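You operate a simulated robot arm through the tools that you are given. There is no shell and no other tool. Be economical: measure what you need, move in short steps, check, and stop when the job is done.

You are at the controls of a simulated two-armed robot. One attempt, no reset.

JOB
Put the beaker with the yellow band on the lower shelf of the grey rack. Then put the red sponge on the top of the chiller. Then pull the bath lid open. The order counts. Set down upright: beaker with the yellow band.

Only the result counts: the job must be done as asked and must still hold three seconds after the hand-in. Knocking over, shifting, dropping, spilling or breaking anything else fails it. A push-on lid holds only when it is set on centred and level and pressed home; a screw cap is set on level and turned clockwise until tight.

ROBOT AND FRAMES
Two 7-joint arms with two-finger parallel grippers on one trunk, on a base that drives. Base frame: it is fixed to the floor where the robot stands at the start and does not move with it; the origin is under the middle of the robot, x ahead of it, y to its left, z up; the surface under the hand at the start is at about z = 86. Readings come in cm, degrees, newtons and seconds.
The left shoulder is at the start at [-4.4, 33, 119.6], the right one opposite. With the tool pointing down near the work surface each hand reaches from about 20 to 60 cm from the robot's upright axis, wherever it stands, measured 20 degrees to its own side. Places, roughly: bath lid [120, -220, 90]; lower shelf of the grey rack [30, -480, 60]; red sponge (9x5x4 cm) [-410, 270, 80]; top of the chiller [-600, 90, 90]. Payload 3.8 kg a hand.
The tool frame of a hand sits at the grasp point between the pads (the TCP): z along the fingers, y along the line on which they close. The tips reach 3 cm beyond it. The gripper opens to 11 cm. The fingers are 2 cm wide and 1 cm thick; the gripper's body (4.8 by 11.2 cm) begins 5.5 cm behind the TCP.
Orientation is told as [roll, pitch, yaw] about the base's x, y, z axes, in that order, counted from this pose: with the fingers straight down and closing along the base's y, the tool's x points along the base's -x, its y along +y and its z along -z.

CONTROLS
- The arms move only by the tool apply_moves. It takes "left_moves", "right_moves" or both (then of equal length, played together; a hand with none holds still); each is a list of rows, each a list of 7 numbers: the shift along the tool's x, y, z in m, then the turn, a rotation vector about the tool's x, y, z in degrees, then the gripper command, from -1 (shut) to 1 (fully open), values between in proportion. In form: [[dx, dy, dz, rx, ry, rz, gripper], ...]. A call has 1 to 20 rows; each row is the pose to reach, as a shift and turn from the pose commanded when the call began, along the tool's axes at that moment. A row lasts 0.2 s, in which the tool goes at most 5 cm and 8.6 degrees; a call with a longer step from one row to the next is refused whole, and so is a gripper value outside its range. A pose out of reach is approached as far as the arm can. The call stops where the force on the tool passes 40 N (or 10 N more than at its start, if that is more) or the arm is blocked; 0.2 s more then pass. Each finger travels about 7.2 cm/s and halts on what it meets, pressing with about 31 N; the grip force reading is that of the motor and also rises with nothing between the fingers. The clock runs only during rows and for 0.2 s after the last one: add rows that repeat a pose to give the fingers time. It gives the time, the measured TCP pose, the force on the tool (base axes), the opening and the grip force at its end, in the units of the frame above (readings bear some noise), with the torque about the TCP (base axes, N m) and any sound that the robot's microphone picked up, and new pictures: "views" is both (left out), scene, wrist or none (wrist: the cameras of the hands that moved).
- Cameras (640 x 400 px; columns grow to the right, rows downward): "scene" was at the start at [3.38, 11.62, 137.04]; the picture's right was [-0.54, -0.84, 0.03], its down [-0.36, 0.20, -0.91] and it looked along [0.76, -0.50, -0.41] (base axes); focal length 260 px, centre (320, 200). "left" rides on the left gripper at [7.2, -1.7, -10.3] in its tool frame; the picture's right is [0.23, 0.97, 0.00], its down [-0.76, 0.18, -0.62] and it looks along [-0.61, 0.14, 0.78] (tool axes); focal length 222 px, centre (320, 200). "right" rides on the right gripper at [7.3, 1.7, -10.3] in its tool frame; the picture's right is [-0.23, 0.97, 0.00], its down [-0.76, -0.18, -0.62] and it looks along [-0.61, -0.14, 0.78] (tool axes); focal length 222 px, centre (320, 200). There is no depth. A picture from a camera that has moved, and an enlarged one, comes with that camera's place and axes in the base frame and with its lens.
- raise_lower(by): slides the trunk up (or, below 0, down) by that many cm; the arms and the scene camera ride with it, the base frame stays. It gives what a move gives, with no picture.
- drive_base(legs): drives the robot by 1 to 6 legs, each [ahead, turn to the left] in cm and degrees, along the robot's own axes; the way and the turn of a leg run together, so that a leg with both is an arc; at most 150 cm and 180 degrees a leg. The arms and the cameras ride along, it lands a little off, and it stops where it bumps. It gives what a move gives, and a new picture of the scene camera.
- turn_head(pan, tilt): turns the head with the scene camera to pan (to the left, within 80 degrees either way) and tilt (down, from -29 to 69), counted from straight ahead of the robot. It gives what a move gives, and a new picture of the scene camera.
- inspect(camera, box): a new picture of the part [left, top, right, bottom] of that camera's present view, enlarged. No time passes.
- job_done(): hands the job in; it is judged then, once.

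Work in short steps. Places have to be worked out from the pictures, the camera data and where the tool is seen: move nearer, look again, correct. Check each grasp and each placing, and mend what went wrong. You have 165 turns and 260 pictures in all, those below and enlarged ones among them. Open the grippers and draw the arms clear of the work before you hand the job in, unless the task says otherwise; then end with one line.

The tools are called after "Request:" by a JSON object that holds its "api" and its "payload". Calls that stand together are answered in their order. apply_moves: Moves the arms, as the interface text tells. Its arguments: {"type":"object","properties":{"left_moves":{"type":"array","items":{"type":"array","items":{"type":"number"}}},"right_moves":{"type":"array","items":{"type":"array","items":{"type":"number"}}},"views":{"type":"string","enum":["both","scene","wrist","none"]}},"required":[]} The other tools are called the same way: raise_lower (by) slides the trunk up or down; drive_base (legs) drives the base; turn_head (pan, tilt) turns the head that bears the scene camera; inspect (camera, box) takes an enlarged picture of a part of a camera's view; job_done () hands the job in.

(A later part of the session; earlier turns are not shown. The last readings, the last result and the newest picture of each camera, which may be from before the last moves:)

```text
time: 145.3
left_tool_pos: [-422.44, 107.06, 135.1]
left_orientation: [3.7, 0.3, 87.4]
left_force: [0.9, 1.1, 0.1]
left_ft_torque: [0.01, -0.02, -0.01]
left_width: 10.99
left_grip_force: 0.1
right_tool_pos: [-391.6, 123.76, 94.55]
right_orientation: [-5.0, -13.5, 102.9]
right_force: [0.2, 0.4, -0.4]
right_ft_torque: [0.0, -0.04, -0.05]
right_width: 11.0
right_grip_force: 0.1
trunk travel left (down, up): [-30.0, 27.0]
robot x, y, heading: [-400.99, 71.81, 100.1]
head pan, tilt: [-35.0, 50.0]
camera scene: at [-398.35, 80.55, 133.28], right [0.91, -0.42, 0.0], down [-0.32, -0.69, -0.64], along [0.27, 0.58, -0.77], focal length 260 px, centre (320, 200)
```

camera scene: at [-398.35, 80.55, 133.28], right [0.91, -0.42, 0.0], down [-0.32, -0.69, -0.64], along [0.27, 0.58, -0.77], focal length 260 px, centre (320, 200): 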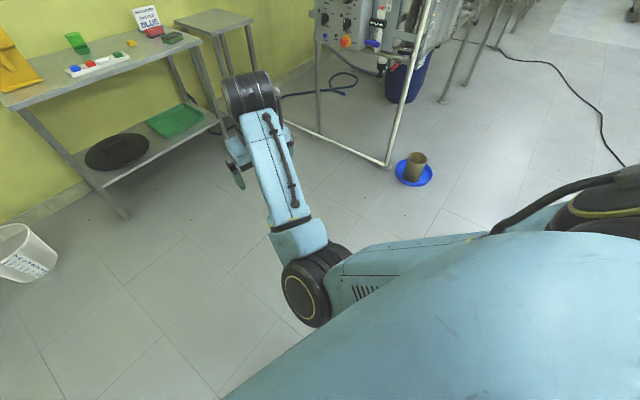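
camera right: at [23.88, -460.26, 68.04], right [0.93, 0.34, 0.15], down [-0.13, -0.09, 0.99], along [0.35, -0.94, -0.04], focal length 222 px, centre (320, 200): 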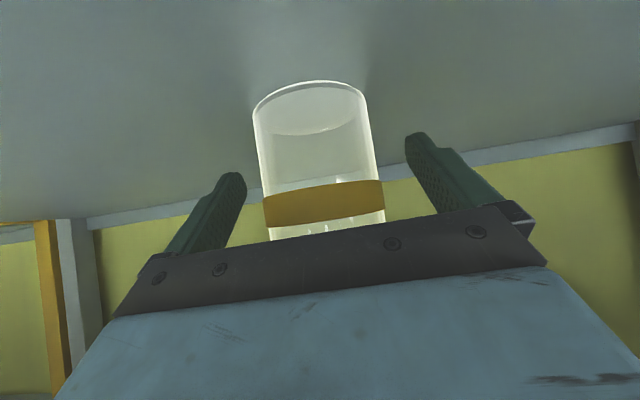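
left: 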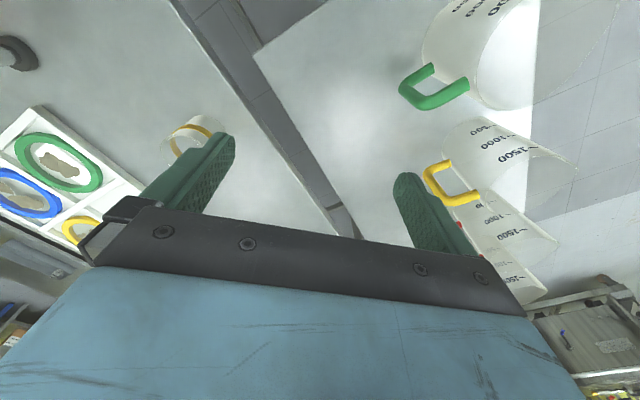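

The right elbow has flipped inward, while the left arm is in a good posture. I will use the left arm for the sponge; first I raise the right hand out of the way.

Request:
{"api": "apply_moves", "payload": {"right_moves": [[-0.006, 0, -0.024, 0, 0, 0, 1], [-0.012, 0, -0.05, 0, 0, 0, 1], [-0.018, 0, -0.074, 0, 0, 0, 1], [-0.024, 0, -0.1, 0, 0, 0, 1], [-0.03, 0, -0.124, 0, 0, 0, 1], [-0.035, 0, -0.146, 0, 0, 0, 1], [-0.035, 0, -0.146, 0, 0, 0, 1]], "views": "scene"}}

```text
time: 146.9
left_tool_pos: [-422.43, 107.07, 135.03]
left_orientation: [3.8, 0.4, 87.4]
left_force: [0.4, -0.5, 0.5]
left_ft_torque: [-0.01, 0.0, 0.0]
left_width: 11.01
left_grip_force: 0.1
right_tool_pos: [-392.44, 130.92, 105.18]
right_orientation: [-4.7, -13.5, 102.9]
right_force: [-0.3, 0.8, -0.3]
right_ft_torque: [-0.02, -0.01, -0.01]
right_width: 11.01
right_grip_force: 0.0
right hand out of reach, approached as far as the arm can: row 1, 2, 3, 4, 5, 6, 7
trunk travel left (down, up): [-30.0, 27.0]
robot x, y, heading: [-401.36, 71.52, 100.4]
head pan, tilt: [-35.0, 50.0]
camera scene: at [-398.33, 80.54, 133.27], right [0.91, -0.42, 0.0], down [-0.32, -0.69, -0.64], along [0.27, 0.58, -0.77], focal length 260 px, centre (320, 200)
```

scene: 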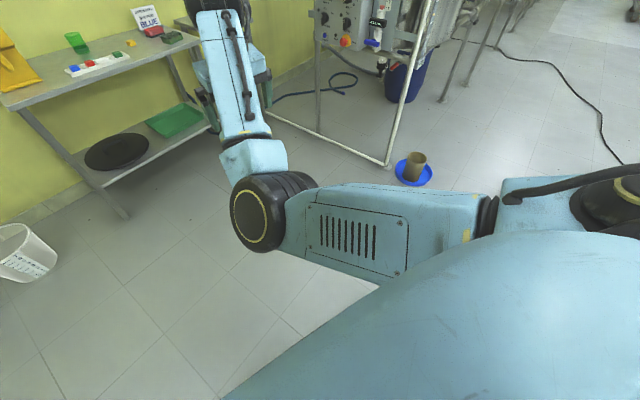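

Now I approach the bench for the left hand, with a heading of about 100°.

Request:
{"api": "drive_base", "payload": {"legs": [[0, -14.6], [110, 0], [0, 14.6]]}}

Request:
{"api": "turn_head", "payload": {"pan": 5, "tilt": 30}}

```text
time: 154.3
left_tool_pos: [-411.8, 216.13, 135.2]
left_orientation: [3.7, 0.4, 86.0]
left_force: [0.3, -0.4, -0.6]
left_ft_torque: [-0.04, -0.01, 0.02]
left_width: 10.99
left_grip_force: 0.1
right_tool_pos: [-381.32, 239.42, 105.17]
right_orientation: [-4.8, -13.5, 101.6]
right_force: [0.1, 0.9, -0.5]
right_ft_torque: [0.04, -0.02, -0.01]
right_width: 11.0
right_grip_force: 0.0
trunk travel left (down, up): [-30.0, 27.0]
robot x, y, heading: [-391.42, 180.35, 98.5]
head pan, tilt: [-35.0, 50.0]
camera scene: at [-388.44, 189.11, 133.28], right [0.9, -0.44, 0.0], down [-0.34, -0.69, -0.64], along [0.28, 0.58, -0.77], focal length 260 px, centre (320, 200)
```

scene: 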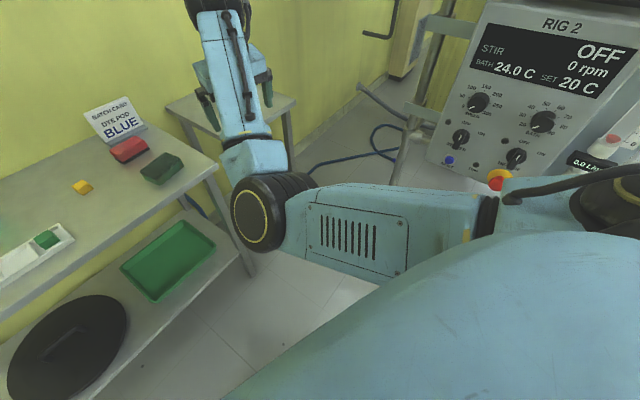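

```text
time: 155.3
left_tool_pos: [-411.78, 216.13, 135.09]
left_orientation: [3.8, 0.4, 86.0]
left_force: [-0.1, 1.1, 0.3]
left_ft_torque: [0.0, -0.02, -0.02]
left_width: 11.0
left_grip_force: 0.0
right_tool_pos: [-381.26, 239.47, 105.17]
right_orientation: [-4.7, -13.6, 101.6]
right_force: [0.0, 0.1, -0.9]
right_ft_torque: [-0.02, 0.01, 0.03]
right_width: 11.01
right_grip_force: 0.1
trunk travel left (down, up): [-30.0, 27.0]
robot x, y, heading: [-391.45, 180.18, 98.8]
head pan, tilt: [5.0, 30.0]
camera scene: at [-393.93, 191.01, 136.22], right [0.97, 0.24, 0.0], down [0.12, -0.49, -0.87], along [-0.21, 0.84, -0.5], focal length 260 px, centre (320, 200)
```

scene: 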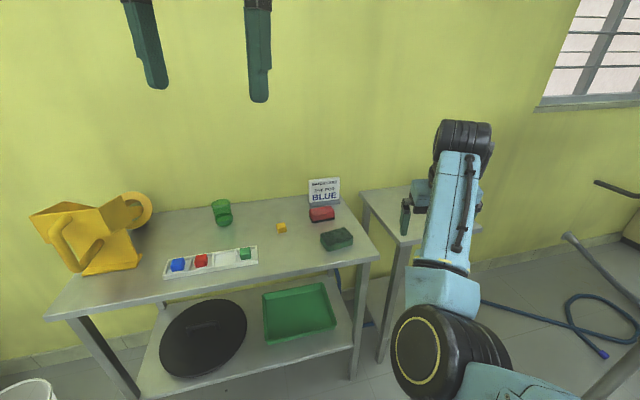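

I zoom in for an exact sponge position.

Request:
{"api": "inspect", "payload": {"camera": "scene", "box": [260, 165, 400, 270]}}

```text
3.81 times, centred on (330, 218) of scene
camera zoom: at [-393.93, 191.01, 136.22], right [0.97, 0.24, 0.0], down [0.12, -0.49, -0.87], along [-0.21, 0.84, -0.5], focal length 989 px, centre (282, 133)
```

zoom: 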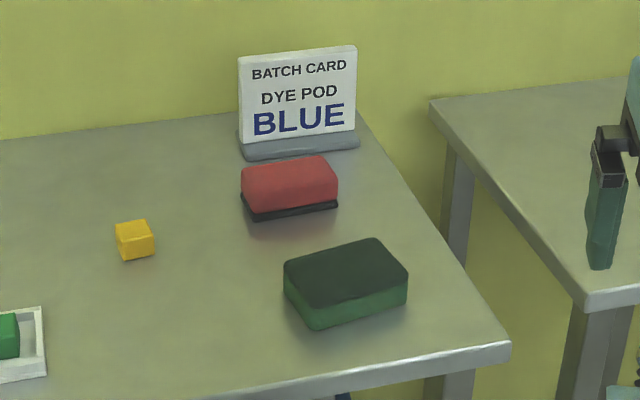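

The sponge centre is about (-414,275), its length along 28°, bench top z≈78, and the green sponge is well in front of it. I drive ahead 37 cm and lower the trunk 8 cm.

Request:
{"api": "drive_base", "payload": {"legs": [[37, 0]]}}

Request:
{"api": "raise_lower", "payload": {"by": -8}}

```text
time: 157.7
left_tool_pos: [-417.61, 253.0, 135.09]
left_orientation: [3.7, 0.3, 86.2]
left_force: [-0.6, 0.8, -0.4]
left_ft_torque: [-0.03, 0.03, 0.0]
left_width: 11.02
left_grip_force: 0.0
right_tool_pos: [-387.26, 276.31, 105.11]
right_orientation: [-4.7, -13.4, 101.9]
right_force: [0.0, 0.1, 0.7]
right_ft_torque: [0.01, 0.0, 0.0]
right_width: 11.01
right_grip_force: 0.1
trunk travel left (down, up): [-30.0, 27.0]
robot x, y, heading: [-396.77, 217.04, 98.6]
head pan, tilt: [5.0, 30.0]
camera scene: at [-399.72, 227.91, 136.22], right [0.97, 0.24, 0.0], down [0.12, -0.49, -0.87], along [-0.21, 0.84, -0.5], focal length 260 px, centre (320, 200)
```

scene: 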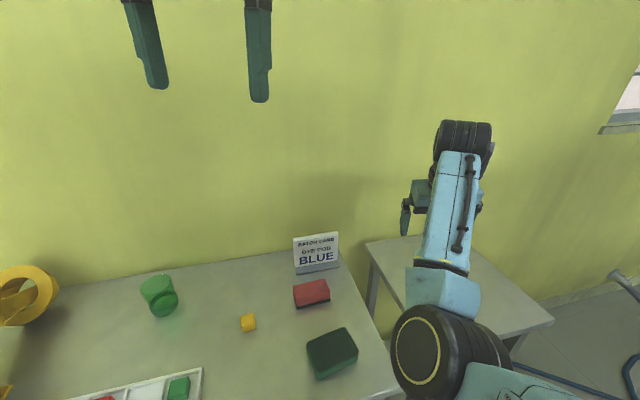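

```text
time: 158.9
left_tool_pos: [-417.5, 252.88, 127.08]
left_orientation: [3.7, 0.3, 86.2]
left_force: [-0.4, 0.6, -0.7]
left_ft_torque: [0.02, 0.0, 0.02]
left_width: 11.02
left_grip_force: 0.0
right_tool_pos: [-387.09, 276.28, 97.14]
right_orientation: [-4.8, -13.7, 101.8]
right_force: [-0.4, 0.4, 0.7]
right_ft_torque: [-0.01, 0.0, 0.02]
right_width: 10.99
right_grip_force: 0.1
trunk travel left (down, up): [-22.0, 35.0]
robot x, y, heading: [-397.42, 216.97, 99.0]
head pan, tilt: [5.0, 30.0]
```

I move the left hand above the sponge and turn it to a yaw of 118°.

Request:
{"api": "apply_moves", "payload": {"left_moves": [[-0.036, -0.003, 0.02, 0, 0, -5.4, 1], [-0.072, -0.007, 0.04, 0, 0, -10.8, 1], [-0.109, -0.01, 0.06, 0, 0, -16.2, 1], [-0.145, -0.014, 0.085, 0, 0, -21.6, 1], [-0.182, -0.018, 0.11, 0, 0, -27, 1], [-0.218, -0.021, 0.14, 0, 0, -32.3, 1], [-0.218, -0.021, 0.15, 0, 0, -32.3, 1]]}}

```text
time: 160.5
left_tool_pos: [-415.18, 274.44, 111.78]
left_orientation: [3.2, -1.7, 118.3]
left_force: [0.1, -0.4, 0.0]
left_ft_torque: [0.0, 0.0, -0.01]
left_width: 10.99
left_grip_force: 0.1
left hand out of reach, approached as far as the arm can: row 6, 7
right_tool_pos: [-387.31, 276.31, 97.07]
right_orientation: [-4.9, -13.5, 101.9]
right_force: [0.9, -0.6, 0.2]
right_ft_torque: [-0.02, -0.03, 0.01]
right_width: 11.01
right_grip_force: 0.0
trunk travel left (down, up): [-22.0, 35.0]
robot x, y, heading: [-397.06, 217.2, 99.1]
head pan, tilt: [5.0, 30.0]
camera scene: at [-399.81, 227.89, 128.22], right [0.97, 0.24, 0.0], down [0.12, -0.49, -0.87], along [-0.21, 0.84, -0.5], focal length 260 px, centre (320, 200)
camera left: at [-409.69, 268.79, 121.77], right [-0.75, -0.66, 0.05], down [-0.48, 0.59, 0.65], along [-0.46, 0.47, -0.75], focal length 222 px, centre (320, 200)
```

scene: 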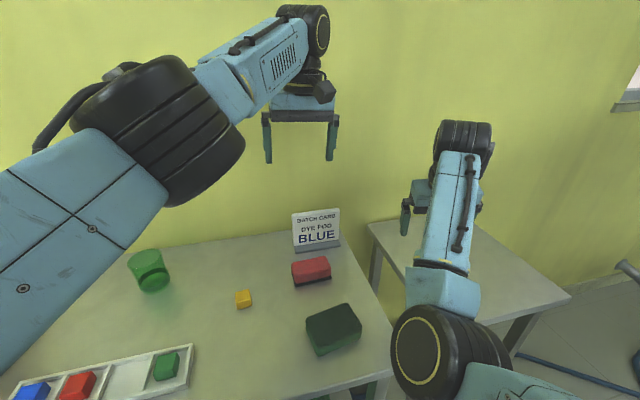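
left: 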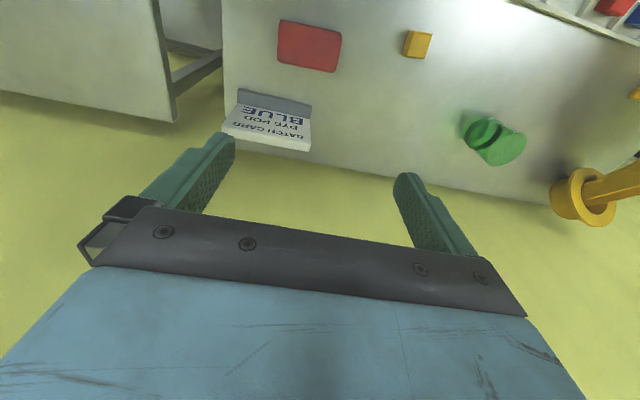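

The wrist view puts the sponge about 3 cm nearer than the hand's current point. I shift there, pitch -13°, and descend to about z=96.

Request:
{"api": "apply_moves", "payload": {"left_moves": [[0.007, -0.002, 0.03, 0, -3, 0, 1], [0.015, -0.005, 0.06, 0, -6.5, 0, 1], [0.022, -0.007, 0.1, 0, -10, 0, 1], [0.03, -0.01, 0.14, 0, -13, 0, 1], [0.03, -0.01, 0.16, 0, -13, 0, 1], [0.03, -0.01, 0.16, 0, -13, 0, 1]]}}

```text
time: 161.9
left_tool_pos: [-414.18, 272.11, 95.58]
left_orientation: [3.3, -14.7, 117.7]
left_force: [0.2, -0.2, 0.1]
left_ft_torque: [0.0, -0.03, -0.03]
left_width: 11.03
left_grip_force: 0.1
left hand out of reach, approached as far as the arm can: row 1
right_tool_pos: [-387.34, 276.37, 97.22]
right_orientation: [-4.9, -13.5, 101.8]
right_force: [-0.5, -0.2, -0.3]
right_ft_torque: [-0.03, 0.01, -0.02]
right_width: 10.99
right_grip_force: 0.1
trunk travel left (down, up): [-22.0, 35.0]
robot x, y, heading: [-397.1, 216.89, 98.5]
head pan, tilt: [5.0, 30.0]
camera scene: at [-399.77, 227.86, 128.23], right [0.97, 0.24, 0.0], down [0.12, -0.49, -0.87], along [-0.21, 0.84, -0.5], focal length 260 px, centre (320, 200)
camera left: at [-407.65, 264.56, 103.69], right [-0.75, -0.66, 0.0], down [-0.39, 0.44, 0.8], along [-0.53, 0.61, -0.59], focal length 222 px, centre (320, 200)
```

scene: 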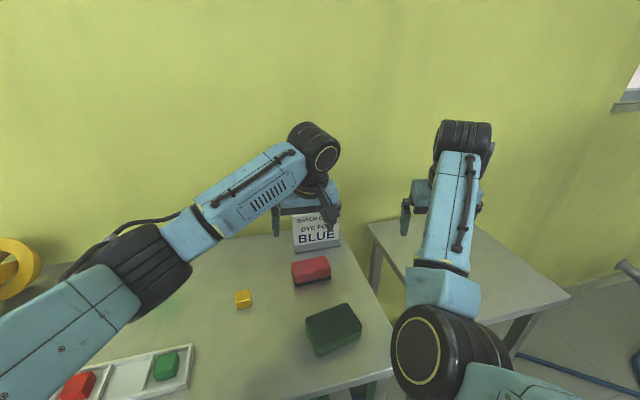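
left: 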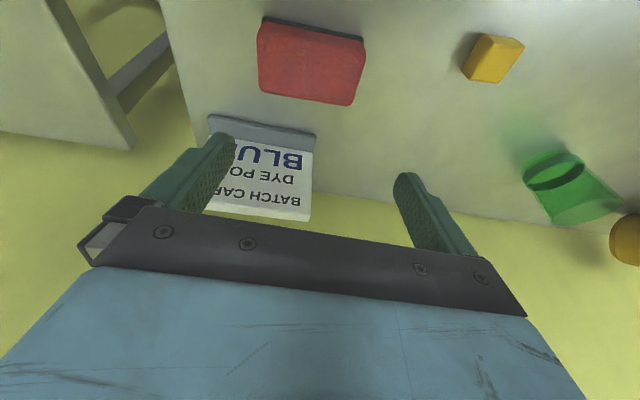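

The sponge is about (-413,272.3). I take out the 3° roll, shift 1.4 cm sideways and come down to z=90.

Request:
{"api": "apply_moves", "payload": {"left_moves": [[0.006, -0.005, 0.018, 1.1, 0, 0, 1], [0.012, -0.01, 0.036, 2.2, 0, 0, 1], [0.018, -0.0144, 0.0526, 3.3, 0, 0, 1], [0.018, -0.0144, 0.0526, 3.3, 0, 0, 1]], "views": "wrist"}}

```text
time: 162.9
left_tool_pos: [-412.83, 272.12, 90.06]
left_orientation: [0.0, -14.7, 117.7]
left_force: [-0.4, -0.2, 0.3]
left_ft_torque: [-0.02, 0.0, 0.04]
left_width: 11.02
left_grip_force: 0.0
right_tool_pos: [-387.13, 276.33, 97.23]
right_orientation: [-4.8, -13.4, 101.8]
right_force: [0.0, 0.3, 0.3]
right_ft_torque: [0.01, 0.0, -0.02]
right_width: 10.99
right_grip_force: 0.1
trunk travel left (down, up): [-22.0, 35.0]
robot x, y, heading: [-397.21, 217.35, 99.2]
head pan, tilt: [5.0, 30.0]
camera left: at [-406.9, 264.28, 98.31], right [-0.76, -0.65, -0.06], down [-0.43, 0.43, 0.8], along [-0.49, 0.63, -0.6], focal length 222 px, centre (320, 200)
```

left: 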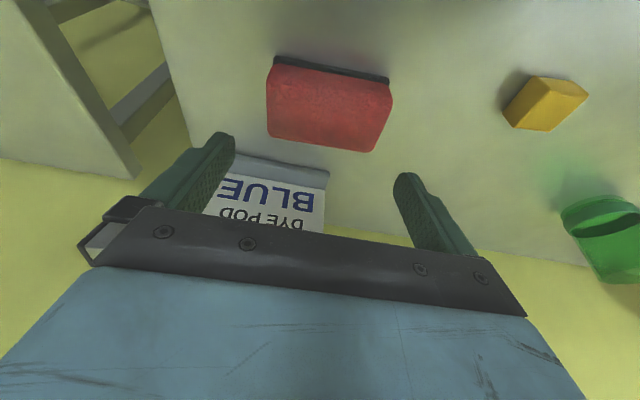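

Alignment is good. I descend to z≈82.

Request:
{"api": "apply_moves", "payload": {"left_moves": [[0.007, 0.001, 0.02, 0, 0, 0, 1], [0.013, 0.001, 0.04, 0, 0, 0, 1], [0.02, 0.001, 0.06, 0, 0, 0, 1], [0.0235, 0.001, 0.071, 0, 0, 0, 1], [0.026, 0.001, 0.078, 0, 0, 0, 1]], "views": "wrist"}}

```text
time: 164.1
left_tool_pos: [-412.87, 271.86, 83.08]
left_orientation: [-0.1, -15.4, 117.9]
left_force: [1.3, -12.5, 15.3]
left_ft_torque: [-0.88, 0.78, 0.77]
left_width: 11.0
left_grip_force: 0.0
right_tool_pos: [-387.24, 276.13, 97.27]
right_orientation: [-4.8, -13.6, 101.9]
right_force: [0.1, 0.0, 0.2]
right_ft_torque: [0.0, -0.03, 0.01]
right_width: 11.0
right_grip_force: 0.1
trunk travel left (down, up): [-22.0, 35.0]
robot x, y, heading: [-396.82, 216.88, 99.0]
head pan, tilt: [5.0, 30.0]
stopped in row 5 (left hand): the force on the tool passed its limit at 48 N (the readings are from after the stop); the commanded pose is now the measured one
camera left: at [-406.76, 263.94, 91.23], right [-0.76, -0.65, -0.06], down [-0.42, 0.42, 0.8], along [-0.49, 0.64, -0.59], focal length 222 px, centre (320, 200)
```

left: 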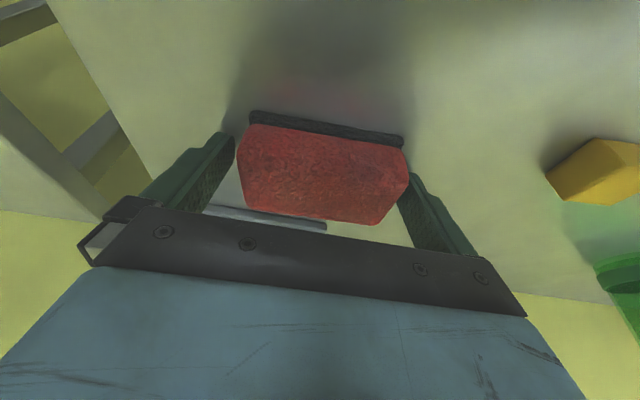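

One finger (on the image's right) met the sponge's edge. I go up 2 cm, shift 0.5 cm to that side and look.

Request:
{"api": "apply_moves", "payload": {"left_moves": [[-0.003, 0, -0.01, 0, 0, 0, 1], [-0.005, 0.0, -0.02, 0, 0, 0, 1], [-0.005, 0.005, -0.02, 0, 0, 0, 1], [-0.005, 0.005, -0.02, 0, 0, 0, 1]], "views": "wrist"}}

```text
time: 165.1
left_tool_pos: [-413.23, 271.7, 84.8]
left_orientation: [-0.1, -15.4, 117.8]
left_force: [0.6, 0.6, 0.5]
left_ft_torque: [-0.01, 0.02, -0.01]
left_width: 11.01
left_grip_force: 0.0
right_tool_pos: [-387.16, 276.3, 97.12]
right_orientation: [-4.8, -13.5, 101.8]
right_force: [-0.6, 0.0, 0.4]
right_ft_torque: [-0.02, 0.01, 0.02]
right_width: 11.0
right_grip_force: 0.0
trunk travel left (down, up): [-22.0, 35.0]
robot x, y, heading: [-397.0, 217.3, 98.9]
head pan, tilt: [5.0, 30.0]
camera left: at [-407.32, 263.76, 92.98], right [-0.76, -0.65, -0.06], down [-0.42, 0.42, 0.8], along [-0.49, 0.64, -0.59], focal length 222 px, centre (320, 200)
```

left: 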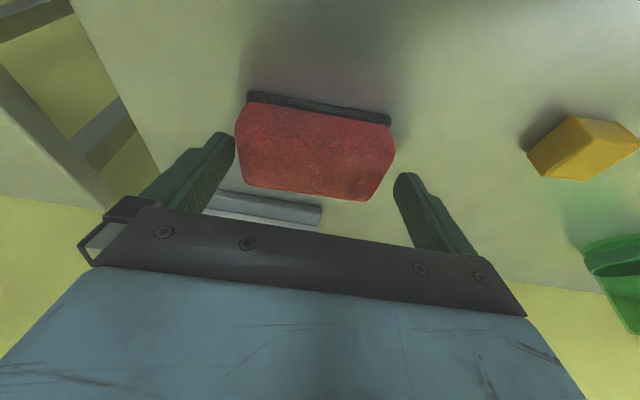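

The fingers most likely touched the bench at z≈80, so a TCP height of 83.4 is deep enough. I recentre 0.4 cm, descend to 83.5 and close.

Request:
{"api": "apply_moves", "payload": {"left_moves": [[0.003, -0.004, 0.0, 0, 0, 0, 1], [0.006, -0.004, 0.006, 0, 0, 0, 1], [0.011, -0.004, 0.012, 0, 0, 0, 1], [0.011, -0.004, 0.012, 0, 0, 0, 1]], "views": "wrist"}}

```text
time: 166.1
left_tool_pos: [-412.57, 271.24, 83.49]
left_orientation: [-0.2, -15.5, 117.7]
left_force: [-0.1, 0.2, -0.2]
left_ft_torque: [0.02, -0.01, 0.0]
left_width: 11.0
left_grip_force: 0.2
right_tool_pos: [-387.23, 276.31, 97.04]
right_orientation: [-4.9, -13.4, 101.8]
right_force: [0.1, 0.1, -0.6]
right_ft_torque: [0.0, 0.02, 0.0]
right_width: 10.97
right_grip_force: 0.1
trunk travel left (down, up): [-22.0, 35.0]
robot x, y, heading: [-397.23, 217.27, 98.8]
head pan, tilt: [5.0, 30.0]
camera left: at [-406.61, 263.35, 91.5], right [-0.76, -0.65, -0.06], down [-0.42, 0.42, 0.8], along [-0.49, 0.64, -0.59], focal length 222 px, centre (320, 200)
```

left: 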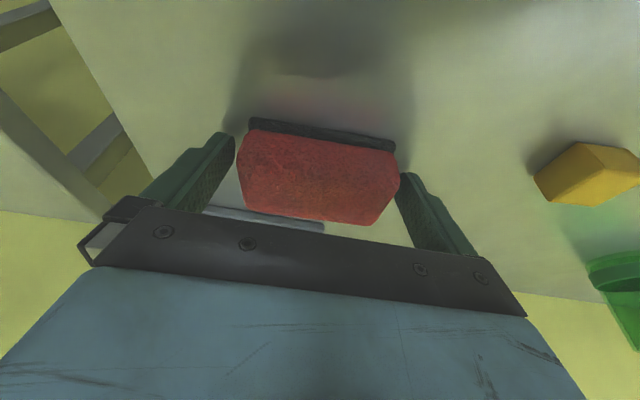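

The sponge is between the fingers without contact. I close.

Request:
{"api": "apply_moves", "payload": {"left_moves": [[0, 0, 0, 0, 0, 0, 0.6], [0, 0, 0, 0, 0, 0, -0.2], [0, 0, 0, 0, 0, 0, -1], [0, 0, 0, 0, 0, 0, -1], [0, 0, 0, 0, 0, 0, -1]], "views": "wrist"}}

```text
time: 167.2
left_tool_pos: [-412.49, 271.27, 83.45]
left_orientation: [0.1, -15.4, 117.8]
left_force: [0.3, -0.5, 0.0]
left_ft_torque: [-0.04, -0.03, 0.03]
left_width: 9.06
left_grip_force: 30.8
right_tool_pos: [-387.17, 276.32, 97.14]
right_orientation: [-4.9, -13.5, 101.7]
right_force: [0.3, -1.1, -0.5]
right_ft_torque: [0.01, -0.02, 0.0]
right_width: 11.02
right_grip_force: 0.1
trunk travel left (down, up): [-22.0, 35.0]
robot x, y, heading: [-396.99, 217.05, 99.2]
head pan, tilt: [5.0, 30.0]
camera left: at [-406.62, 263.35, 91.52], right [-0.76, -0.65, -0.06], down [-0.42, 0.42, 0.8], along [-0.49, 0.64, -0.59], focal length 222 px, centre (320, 200)
```

left: 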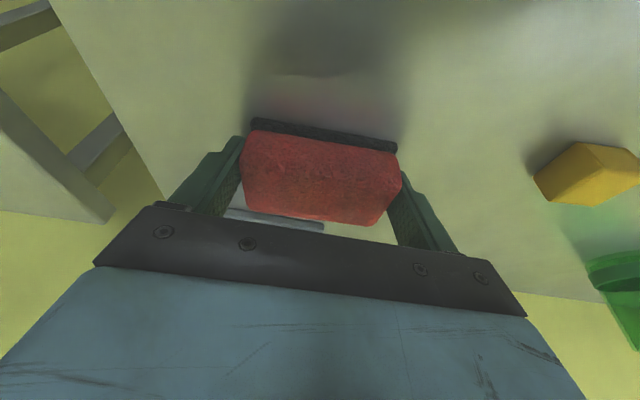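

Gripped at 9.06 cm. I lift with the trunk by 12 cm and check.

Request:
{"api": "raise_lower", "payload": {"by": 12}}

Request:
{"api": "inspect", "payload": {"camera": "left", "box": [0, 0, 640, 400]}}

```text
time: 168.8
left_tool_pos: [-412.57, 271.28, 95.44]
left_orientation: [0.1, -15.5, 117.7]
left_force: [0.9, -0.3, -0.3]
left_ft_torque: [0.03, 0.01, -0.02]
left_width: 9.04
left_grip_force: 30.7
right_tool_pos: [-387.29, 276.37, 109.03]
right_orientation: [-4.8, -13.5, 101.7]
right_force: [-0.2, -0.4, 0.2]
right_ft_torque: [0.01, 0.0, 0.05]
right_width: 11.02
right_grip_force: 0.0
trunk travel left (down, up): [-34.0, 23.0]
robot x, y, heading: [-397.19, 217.01, 98.9]
head pan, tilt: [5.0, 30.0]
```

```text
1.00 times, centred on (320, 200) of left (not enlarged: the box is as wide or as high as the picture)
camera zoom: at [-406.62, 263.37, 103.48], right [-0.76, -0.65, -0.06], down [-0.42, 0.42, 0.8], along [-0.49, 0.64, -0.59], focal length 222 px, centre (320, 200)
```

zoom: 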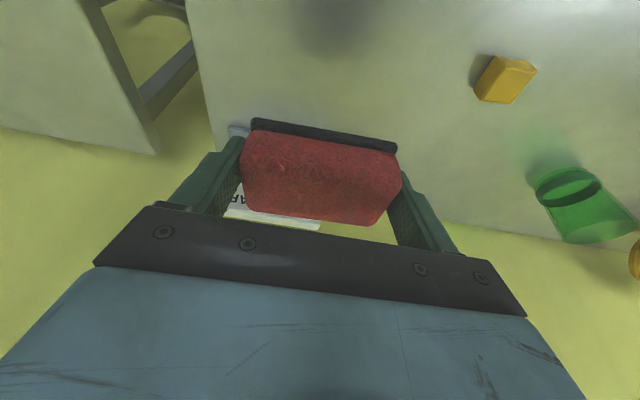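

The sponge is held. I back away from the bench and turn towards the chiller.

Request:
{"api": "drive_base", "payload": {"legs": [[-50, 0], [0, 95]]}}

Request:
{"api": "turn_head", "payload": {"pan": 10, "tilt": 20}}

```text
time: 175.7
left_tool_pos: [-441.9, 146.96, 95.39]
left_orientation: [-0.1, -15.4, -146.7]
left_force: [0.1, 0.0, -0.4]
left_ft_torque: [-0.01, 0.0, -0.01]
left_width: 9.02
left_grip_force: 30.7
right_tool_pos: [-449.29, 171.71, 109.06]
right_orientation: [-4.8, -13.5, -162.6]
right_force: [-0.1, -0.4, -0.7]
right_ft_torque: [-0.01, 0.01, 0.01]
right_width: 11.01
right_grip_force: 0.1
trunk travel left (down, up): [-34.0, 23.0]
robot x, y, heading: [-389.22, 167.37, -165.7]
head pan, tilt: [5.0, 30.0]
camera scene: at [-400.0, 163.98, 140.23], right [-0.33, 0.94, 0.0], down [0.47, 0.17, -0.87], along [-0.82, -0.29, -0.5], focal length 260 px, centre (320, 200)
```

scene: 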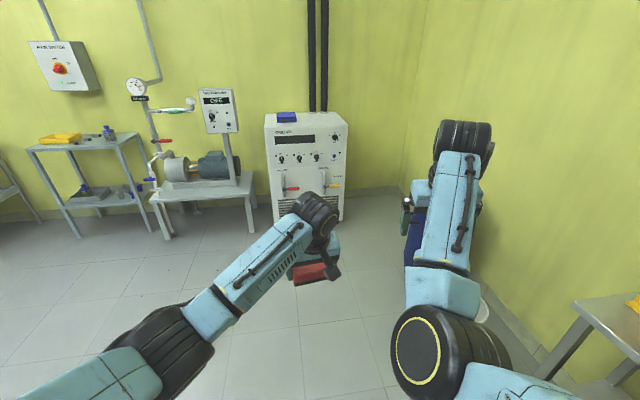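

```text
time: 176.4
left_tool_pos: [-441.94, 147.0, 95.37]
left_orientation: [0.0, -15.4, -146.6]
left_force: [0.0, -0.1, -1.0]
left_ft_torque: [-0.02, 0.0, 0.02]
left_width: 8.99
left_grip_force: 30.8
right_tool_pos: [-449.34, 171.71, 109.08]
right_orientation: [-4.9, -13.6, -162.5]
right_force: [0.2, -0.5, 0.5]
right_ft_torque: [0.0, 0.02, -0.01]
right_width: 11.01
right_grip_force: 0.1
trunk travel left (down, up): [-34.0, 23.0]
robot x, y, heading: [-389.33, 167.84, -165.6]
head pan, tilt: [10.0, 20.0]
camera scene: at [-399.95, 163.15, 141.83], right [-0.41, 0.91, 0.0], down [0.31, 0.14, -0.94], along [-0.85, -0.39, -0.34], focal length 260 px, centre (320, 200)
```

scene: 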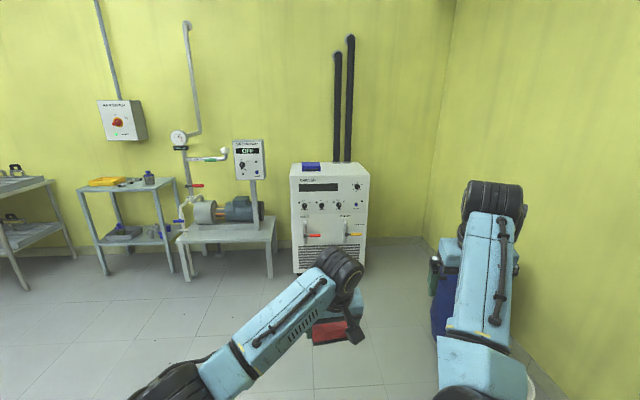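

I zoom in on the chiller top.

Request:
{"api": "inspect", "payload": {"camera": "scene", "box": [270, 140, 390, 230]}}

```text
4.44 times, centred on (330, 185) of scene
camera zoom: at [-399.95, 163.15, 141.83], right [-0.41, 0.91, 0.0], down [0.31, 0.14, -0.94], along [-0.85, -0.39, -0.34], focal length 1154 px, centre (276, 267)
```

zoom: 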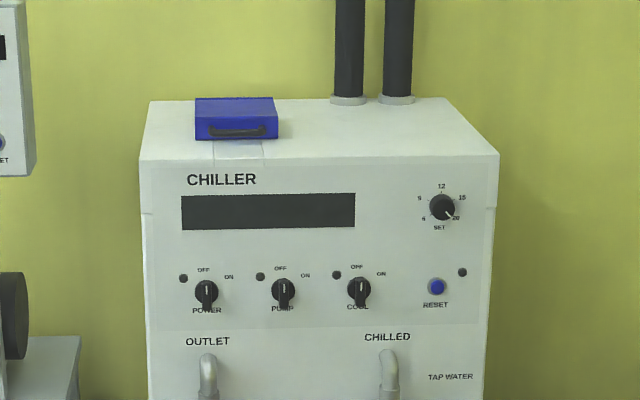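

The free part of the top is to the right of the blue box; target (-602,91.5,90). I drive to a staging point in front of the chiller and face it (-153.4°).

Request:
{"api": "drive_base", "payload": {"legs": [[0, -5.2], [110, 0], [0, 17.4]]}}

Request:
{"api": "turn_head", "payload": {"pan": 0, "tilt": 28}}

```text
time: 183.5
left_tool_pos: [-543.92, 117.24, 95.42]
left_orientation: [0.0, -15.4, -133.8]
left_force: [-1.0, 0.0, -0.6]
left_ft_torque: [0.02, 0.01, 0.0]
left_width: 9.0
left_grip_force: 31.4
right_tool_pos: [-556.65, 139.9, 109.11]
right_orientation: [-4.8, -13.4, -149.9]
right_force: [0.3, 0.2, -0.1]
right_ft_torque: [0.01, 0.03, -0.02]
right_width: 11.01
right_grip_force: 0.0
trunk travel left (down, up): [-34.0, 23.0]
robot x, y, heading: [-497.22, 149.3, -152.6]
head pan, tilt: [10.0, 20.0]
camera scene: at [-506.66, 142.39, 141.83], right [-0.61, 0.8, 0.0], down [0.27, 0.21, -0.94], along [-0.75, -0.57, -0.34], focal length 260 px, centre (320, 200)
```

scene: 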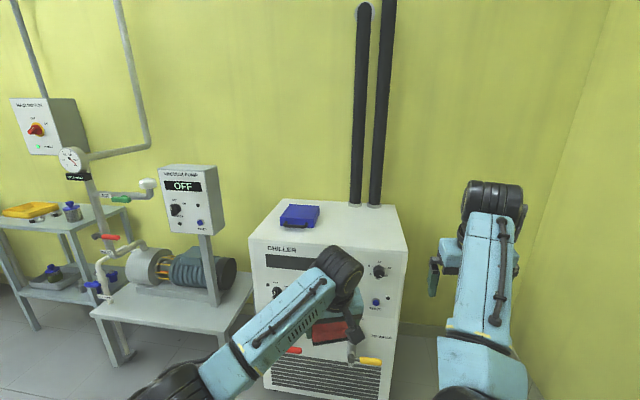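

```text
time: 184.2
left_tool_pos: [-544.04, 117.37, 95.32]
left_orientation: [-0.1, -15.4, -133.9]
left_force: [-0.9, -0.5, -0.7]
left_ft_torque: [0.0, 0.03, -0.01]
left_width: 8.98
left_grip_force: 30.5
right_tool_pos: [-556.64, 139.88, 109.13]
right_orientation: [-4.7, -13.5, -149.9]
right_force: [0.3, -0.1, 0.1]
right_ft_torque: [-0.03, -0.03, 0.0]
right_width: 10.99
right_grip_force: 0.0
trunk travel left (down, up): [-34.0, 23.0]
robot x, y, heading: [-497.38, 149.21, -152.8]
head pan, tilt: [0.0, 28.0]
camera scene: at [-507.38, 143.9, 140.55], right [-0.46, 0.89, 0.0], down [0.42, 0.22, -0.88], along [-0.78, -0.41, -0.47], focal length 260 px, centre (320, 200)
```

scene: 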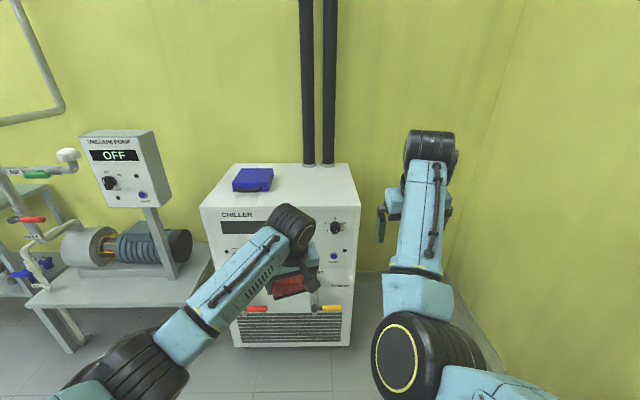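

I raise the trunk 6 cm for clearance and drive 56 cm ahead, so the sponge comes over the free part of the top.

Request:
{"api": "raise_lower", "payload": {"by": 6}}

Request:
{"api": "drive_base", "payload": {"legs": [[56, 0]]}}

Request:
{"api": "inspect", "payload": {"camera": "left", "box": [0, 0, 640, 400]}}

```text
time: 185.2
left_tool_pos: [-544.0, 117.41, 101.26]
left_orientation: [-0.1, -15.4, -133.8]
left_force: [-0.2, -0.2, -0.9]
left_ft_torque: [0.03, 0.01, 0.03]
left_width: 8.97
left_grip_force: 30.9
right_tool_pos: [-556.73, 139.84, 115.08]
right_orientation: [-4.7, -13.5, -149.9]
right_force: [1.0, 0.2, 0.7]
right_ft_torque: [0.01, 0.01, -0.01]
right_width: 11.02
right_grip_force: 0.0
trunk travel left (down, up): [-40.0, 17.0]
robot x, y, heading: [-497.13, 149.25, -152.9]
head pan, tilt: [0.0, 28.0]
```

```text
time: 188.5
left_tool_pos: [-593.78, 91.26, 101.42]
left_orientation: [0.1, -15.4, -133.9]
left_force: [0.8, 0.2, -0.4]
left_ft_torque: [0.0, -0.01, 0.06]
left_width: 8.98
left_grip_force: 31.4
right_tool_pos: [-606.64, 113.9, 115.04]
right_orientation: [-4.8, -13.6, -149.7]
right_force: [-0.2, 0.4, 0.2]
right_ft_torque: [0.02, 0.01, 0.0]
right_width: 11.02
right_grip_force: 0.1
trunk travel left (down, up): [-40.0, 17.0]
robot x, y, heading: [-547.48, 123.19, -152.3]
head pan, tilt: [0.0, 28.0]
camera scene: at [-557.37, 117.99, 146.54], right [-0.46, 0.89, 0.0], down [0.42, 0.22, -0.88], along [-0.78, -0.41, -0.47], focal length 260 px, centre (320, 200)
```

scene: 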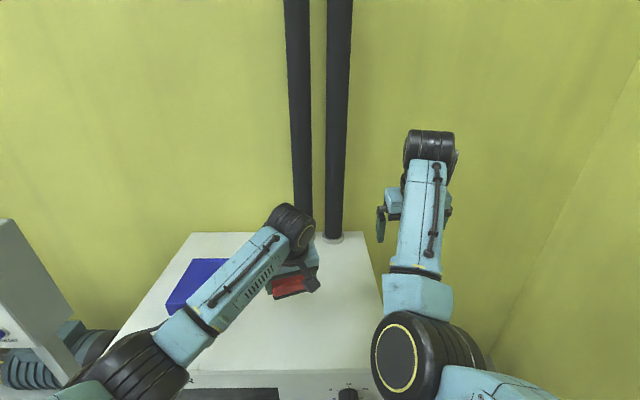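

```text
1.00 times, centred on (320, 200) of left (not enlarged: the box is as wide or as high as the picture)
camera zoom: at [-588.36, 99.45, 109.49], right [0.85, -0.52, -0.06], down [-0.27, -0.53, 0.8], along [-0.45, -0.67, -0.59], focal length 222 px, centre (320, 200)
```

zoom: 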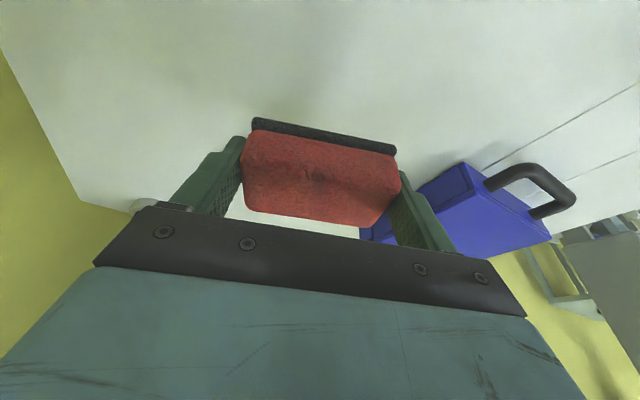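

The sponge is over the free part, away from the blue box. I lower the trunk 6.5 cm, then feel the last bit with the arm.

Request:
{"api": "raise_lower", "payload": {"by": -6.5}}

Request:
{"api": "apply_moves", "payload": {"left_moves": [[0.0011, 0, 0.0039, 0, 0, 0, -1], [0.0021, 0, 0.0077, 0, 0, 0, -1], [0.0032, 0, 0.0116, 0, 0, 0, -1], [0.0032, 0, 0.0116, 0, 0, 0, -1]], "views": "wrist"}}

```text
time: 189.5
left_tool_pos: [-593.76, 91.48, 95.43]
left_orientation: [-0.3, -15.9, -133.7]
left_force: [2.2, -0.5, 25.6]
left_ft_torque: [-0.61, -0.84, 0.04]
left_width: 8.97
left_grip_force: 31.1
right_tool_pos: [-606.46, 113.97, 108.74]
right_orientation: [-4.7, -13.5, -149.6]
right_force: [-1.0, 0.6, -0.5]
right_ft_torque: [0.01, -0.01, 0.02]
right_width: 10.99
right_grip_force: 0.1
trunk travel left (down, up): [-33.5, 23.5]
robot x, y, heading: [-547.58, 123.4, -152.4]
head pan, tilt: [0.0, 28.0]
```

```text
time: 190.0
left_tool_pos: [-594.05, 91.44, 95.27]
left_orientation: [-0.5, -16.2, -133.7]
left_force: [4.7, 0.9, 12.9]
left_ft_torque: [-0.17, -0.59, 0.08]
left_width: 8.97
left_grip_force: 31.0
right_tool_pos: [-606.59, 113.9, 108.72]
right_orientation: [-4.8, -13.6, -149.8]
right_force: [-0.4, -0.6, -0.1]
right_ft_torque: [-0.04, -0.05, -0.03]
right_width: 11.03
right_grip_force: 0.0
trunk travel left (down, up): [-33.5, 23.5]
robot x, y, heading: [-547.03, 123.0, -152.6]
head pan, tilt: [0.0, 28.0]
stopped in row 2 (left hand): the force on the tool passed its limit at 42 N (the readings are from after the stop); the commanded pose is now the measured one
camera left: at [-588.48, 99.44, 103.32], right [0.85, -0.51, -0.07], down [-0.25, -0.53, 0.81], along [-0.45, -0.67, -0.58], focal length 222 px, centre (320, 200)
```

left: 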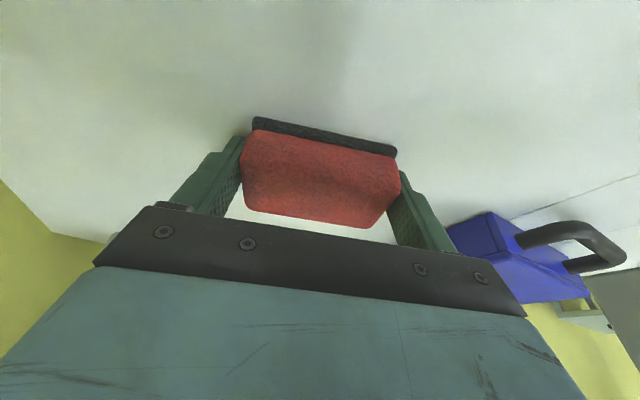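

Contact: the sponge sits on the top. I ease off slightly and open.

Request:
{"api": "apply_moves", "payload": {"left_moves": [[-0.0005, 0, -0.002, 0, 0, 0, -1], [-0.0005, 0, -0.002, 0, 0, 0, 0.5], [-0.0005, 0, -0.002, 0, 0, 0, 1], [-0.0005, 0, -0.002, 0, 0, 0, 1], [-0.0005, 0, -0.002, 0, 0, 0, 1]], "views": "none"}}

Request:
{"api": "raise_lower", "payload": {"by": 10}}

Request:
{"api": "drive_base", "payload": {"legs": [[-50, 0]]}}

Request:
{"api": "inspect", "payload": {"camera": "scene", "box": [160, 120, 400, 270]}}

```text
time: 191.2
left_tool_pos: [-594.0, 91.22, 95.31]
left_orientation: [-0.3, -16.0, -133.5]
left_force: [0.2, 0.2, -0.8]
left_ft_torque: [0.0, 0.04, -0.01]
left_width: 10.98
left_grip_force: 0.1
right_tool_pos: [-606.64, 113.78, 108.6]
right_orientation: [-4.8, -13.6, -149.7]
right_force: [-0.2, 0.3, -0.8]
right_ft_torque: [0.01, 0.0, -0.03]
right_width: 10.99
right_grip_force: 0.0
trunk travel left (down, up): [-33.5, 23.5]
robot x, y, heading: [-547.0, 123.14, -152.5]
head pan, tilt: [0.0, 28.0]
```

```text
time: 192.5
left_tool_pos: [-593.96, 91.29, 105.43]
left_orientation: [-0.4, -16.0, -133.6]
left_force: [0.3, 1.0, 0.2]
left_ft_torque: [-0.01, 0.0, 0.01]
left_width: 10.98
left_grip_force: 0.0
right_tool_pos: [-606.47, 113.74, 118.63]
right_orientation: [-4.8, -13.5, -149.7]
right_force: [-1.1, 0.2, -0.3]
right_ft_torque: [0.02, 0.01, 0.0]
right_width: 11.03
right_grip_force: 0.1
trunk travel left (down, up): [-43.5, 13.5]
robot x, y, heading: [-547.52, 123.15, -152.4]
head pan, tilt: [0.0, 28.0]
```

```text
time: 195.4
left_tool_pos: [-550.61, 114.0, 105.22]
left_orientation: [-0.4, -16.0, -133.9]
left_force: [1.0, -0.1, 0.2]
left_ft_torque: [0.0, 0.0, 0.02]
left_width: 10.97
left_grip_force: 0.1
right_tool_pos: [-563.1, 136.63, 118.79]
right_orientation: [-4.7, -13.5, -150.0]
right_force: [-0.6, 0.8, 0.2]
right_ft_torque: [0.0, 0.03, -0.02]
right_width: 10.98
right_grip_force: 0.1
trunk travel left (down, up): [-43.5, 13.5]
robot x, y, heading: [-504.3, 145.74, -152.9]
head pan, tilt: [0.0, 28.0]
camera scene: at [-513.75, 140.58, 150.05], right [-0.46, 0.89, 0.0], down [0.42, 0.21, -0.88], along [-0.79, -0.4, -0.47], focal length 260 px, centre (320, 200)
```

scene: 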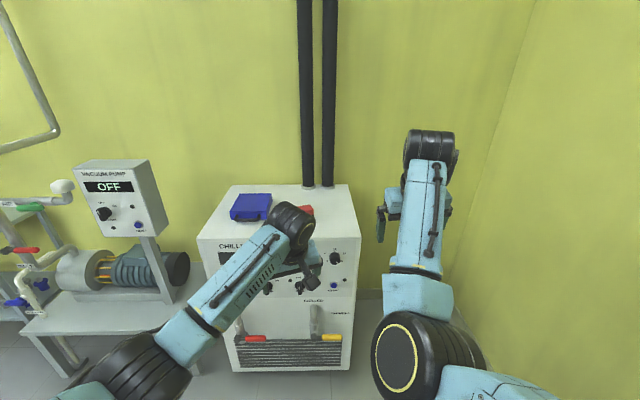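

```text
2.67 times, centred on (280, 195) of scene
camera zoom: at [-513.75, 140.58, 150.05], right [-0.46, 0.89, 0.0], down [0.42, 0.21, -0.88], along [-0.79, -0.4, -0.47], focal length 692 px, centre (427, 213)
```

zoom: 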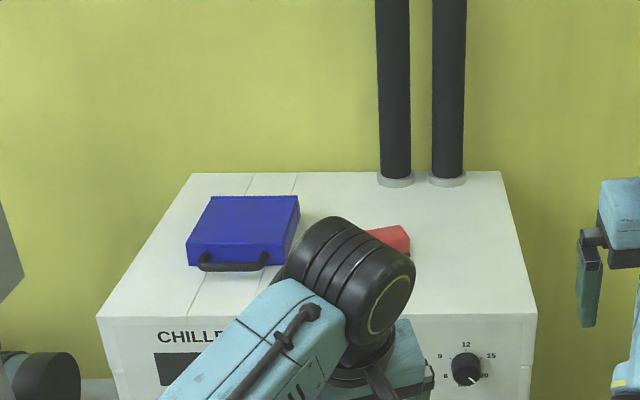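

The sponge rests on the chiller. Now the bath lid: I drive back around the stool by the same route.

Request:
{"api": "drive_base", "payload": {"legs": [[0, 117], [129, 0], [0, -44.5], [150, 0], [20, 0], [0, 52.5]]}}

Request:
{"api": "turn_head", "payload": {"pan": 0, "tilt": 12}}

```text
time: 219.3
left_tool_pos: [-323.2, -120.17, 105.42]
left_orientation: [-0.4, -16.0, -8.5]
left_force: [-0.2, 0.0, 0.6]
left_ft_torque: [-0.02, 0.01, 0.04]
left_width: 11.0
left_grip_force: 0.0
right_tool_pos: [-334.4, -143.52, 118.63]
right_orientation: [-4.8, -13.4, -24.8]
right_force: [0.3, 0.1, -0.7]
right_ft_torque: [0.0, -0.04, 0.03]
right_width: 11.01
right_grip_force: 0.1
trunk travel left (down, up): [-43.5, 13.5]
robot x, y, heading: [-376.22, -100.24, -27.6]
head pan, tilt: [0.0, 28.0]
camera scene: at [-366.28, -105.49, 150.04], right [-0.46, -0.89, 0.0], down [-0.42, 0.22, -0.88], along [0.78, -0.41, -0.47], focal length 260 px, centre (320, 200)
```

scene: 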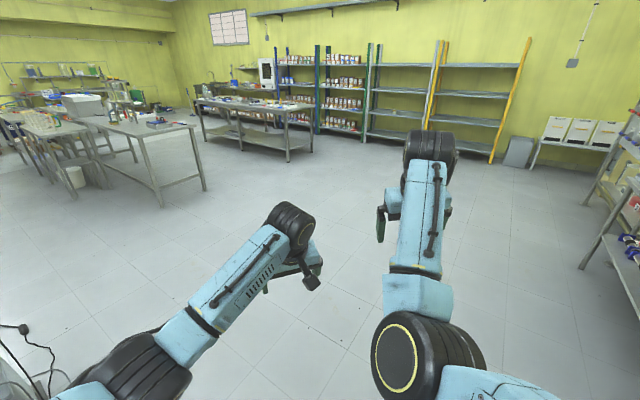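

```text
time: 220.1
left_tool_pos: [-323.14, -120.11, 105.34]
left_orientation: [-0.3, -16.0, -8.6]
left_force: [0.7, -0.1, -0.2]
left_ft_torque: [0.01, -0.02, 0.0]
left_width: 11.01
left_grip_force: 0.0
right_tool_pos: [-334.34, -143.42, 118.56]
right_orientation: [-4.8, -13.5, -24.8]
right_force: [-0.4, 0.2, -1.1]
right_ft_torque: [-0.02, 0.0, -0.04]
right_width: 10.99
right_grip_force: 0.2
trunk travel left (down, up): [-43.5, 13.5]
robot x, y, heading: [-376.06, -100.75, -27.4]
head pan, tilt: [0.0, 12.0]
camera scene: at [-366.11, -105.62, 152.63], right [-0.46, -0.89, 0.0], down [-0.18, 0.1, -0.98], along [0.87, -0.45, -0.21], focal length 260 px, centre (320, 200)
```

scene: 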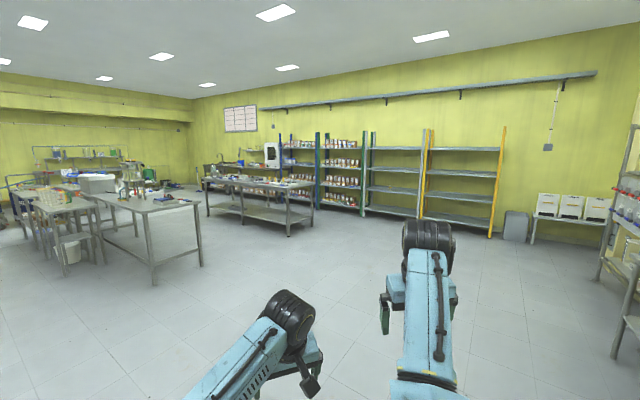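

I zoom in on the second table to find the bath.

Request:
{"api": "inspect", "payload": {"camera": "scene", "box": [190, 150, 330, 245]}}

```text
4.21 times, centred on (260, 198) of scene
camera zoom: at [-366.11, -105.62, 152.63], right [-0.46, -0.89, 0.0], down [-0.18, 0.1, -0.98], along [0.87, -0.45, -0.21], focal length 1093 px, centre (573, 210)
```

zoom: 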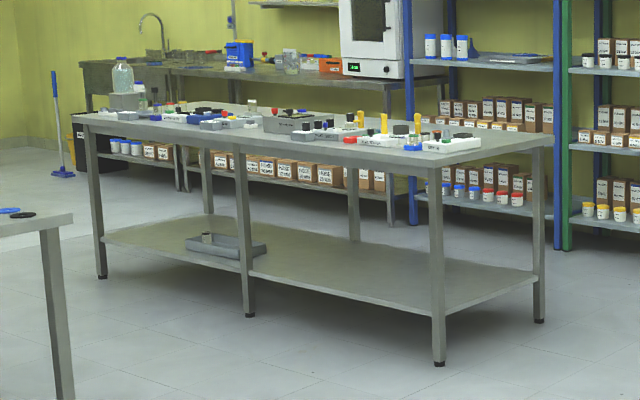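

The path is clear. I drive 300 cm to the mouth of the aisle, turn to face along it, and look.

Request:
{"api": "drive_base", "payload": {"legs": [[0, 1], [150, 0], [145, 0], [0, 53]]}}

Request:
{"api": "turn_head", "payload": {"pan": -15, "tilt": 18}}

```text
time: 237.1
left_tool_pos: [-61.55, -206.5, 105.32]
left_orientation: [-0.5, -15.9, 42.6]
left_force: [-0.1, 0.7, -0.4]
left_ft_torque: [-0.01, -0.01, -0.03]
left_width: 11.0
left_grip_force: 0.1
right_tool_pos: [-50.54, -229.96, 118.55]
right_orientation: [-5.0, -13.5, 26.4]
right_force: [0.5, 1.0, 0.6]
right_ft_torque: [0.0, -0.01, 0.02]
right_width: 11.03
right_grip_force: 0.1
trunk travel left (down, up): [-43.5, 13.5]
robot x, y, heading: [-110.04, -235.16, 23.6]
head pan, tilt: [0.0, 12.0]
camera scene: at [-99.91, -230.73, 152.64], right [0.4, -0.92, 0.0], down [-0.19, -0.08, -0.98], along [0.9, 0.39, -0.21], focal length 260 px, centre (320, 200)
```

scene: 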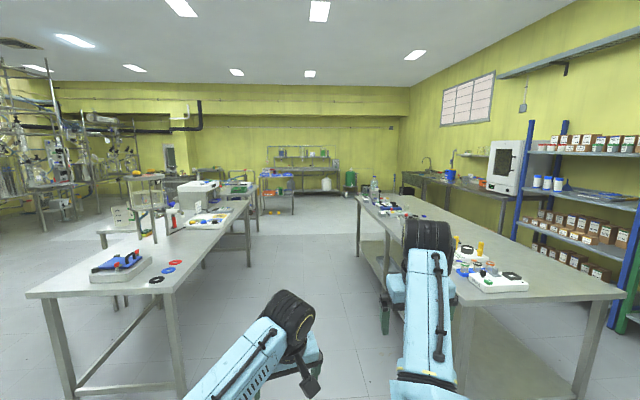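

```text
time: 237.9
left_tool_pos: [-61.57, -206.57, 105.24]
left_orientation: [-0.3, -16.0, 42.5]
left_force: [0.3, -1.0, 0.5]
left_ft_torque: [-0.01, -0.01, 0.03]
left_width: 11.02
left_grip_force: 0.1
right_tool_pos: [-50.45, -229.88, 118.61]
right_orientation: [-4.7, -13.5, 26.4]
right_force: [0.1, -0.6, 1.1]
right_ft_torque: [-0.01, -0.03, 0.01]
right_width: 11.02
right_grip_force: 0.0
trunk travel left (down, up): [-43.5, 13.5]
robot x, y, heading: [-110.28, -235.4, 23.6]
head pan, tilt: [-15.0, 18.0]
camera scene: at [-99.22, -233.1, 151.66], right [0.15, -0.99, 0.0], down [-0.31, -0.05, -0.95], along [0.94, 0.14, -0.31], focal length 260 px, centre (320, 200)
```

scene: 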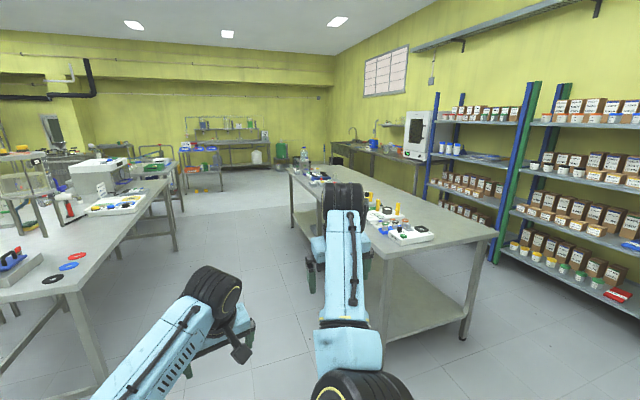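

The second table's near corner is about (18,-245), and the lid is about 100 cm along it. I drive into the aisle.

Request:
{"api": "drive_base", "payload": {"legs": [[0, -2], [140, 0]]}}

Request:
{"api": "turn_head", "payload": {"pan": -10, "tilt": 25}}

```text
time: 245.2
left_tool_pos: [66.84, -155.66, 105.37]
left_orientation: [-0.4, -16.0, 41.5]
left_force: [0.3, 0.0, 0.2]
left_ft_torque: [-0.01, 0.01, -0.02]
left_width: 11.0
left_grip_force: 0.1
right_tool_pos: [77.49, -179.12, 118.63]
right_orientation: [-4.8, -13.5, 25.4]
right_force: [-0.2, 0.7, -0.1]
right_ft_torque: [-0.02, -0.02, 0.0]
right_width: 11.01
right_grip_force: 0.1
trunk travel left (down, up): [-43.5, 13.5]
robot x, y, heading: [17.41, -183.49, 22.3]
head pan, tilt: [-15.0, 18.0]
camera scene: at [28.67, -181.49, 151.66], right [0.13, -0.99, 0.0], down [-0.31, -0.04, -0.95], along [0.94, 0.12, -0.31], focal length 260 px, centre (320, 200)
```

scene: 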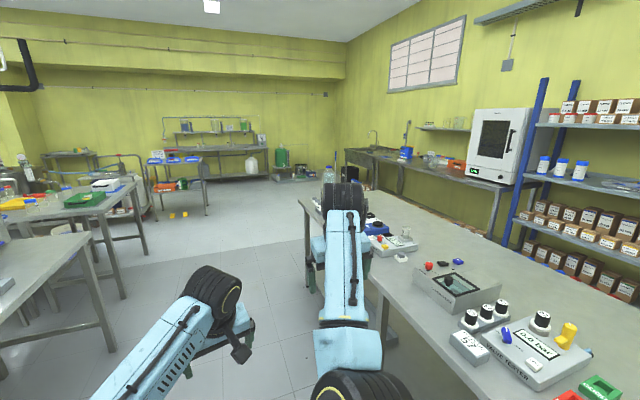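

```text
time: 245.8
left_tool_pos: [66.87, -155.67, 105.4]
left_orientation: [-0.4, -16.1, 41.5]
left_force: [-1.0, -0.2, -0.8]
left_ft_torque: [0.02, -0.02, -0.02]
left_width: 10.99
left_grip_force: 0.1
right_tool_pos: [77.54, -179.16, 118.68]
right_orientation: [-4.8, -13.5, 25.4]
right_force: [0.9, -0.3, -0.1]
right_ft_torque: [0.0, 0.01, -0.02]
right_width: 11.01
right_grip_force: 0.0
trunk travel left (down, up): [-43.5, 13.5]
robot x, y, heading: [17.45, -183.43, 22.5]
head pan, tilt: [-10.0, 25.0]
camera scene: at [28.39, -180.72, 150.53], right [0.22, -0.98, 0.0], down [-0.41, -0.09, -0.91], along [0.88, 0.2, -0.42], focal length 260 px, centre (320, 200)
```

scene: 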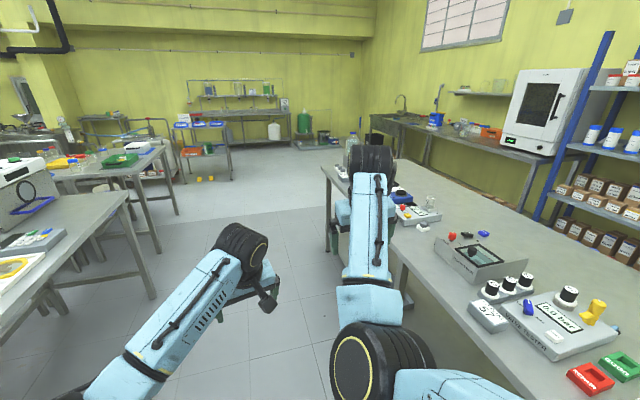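

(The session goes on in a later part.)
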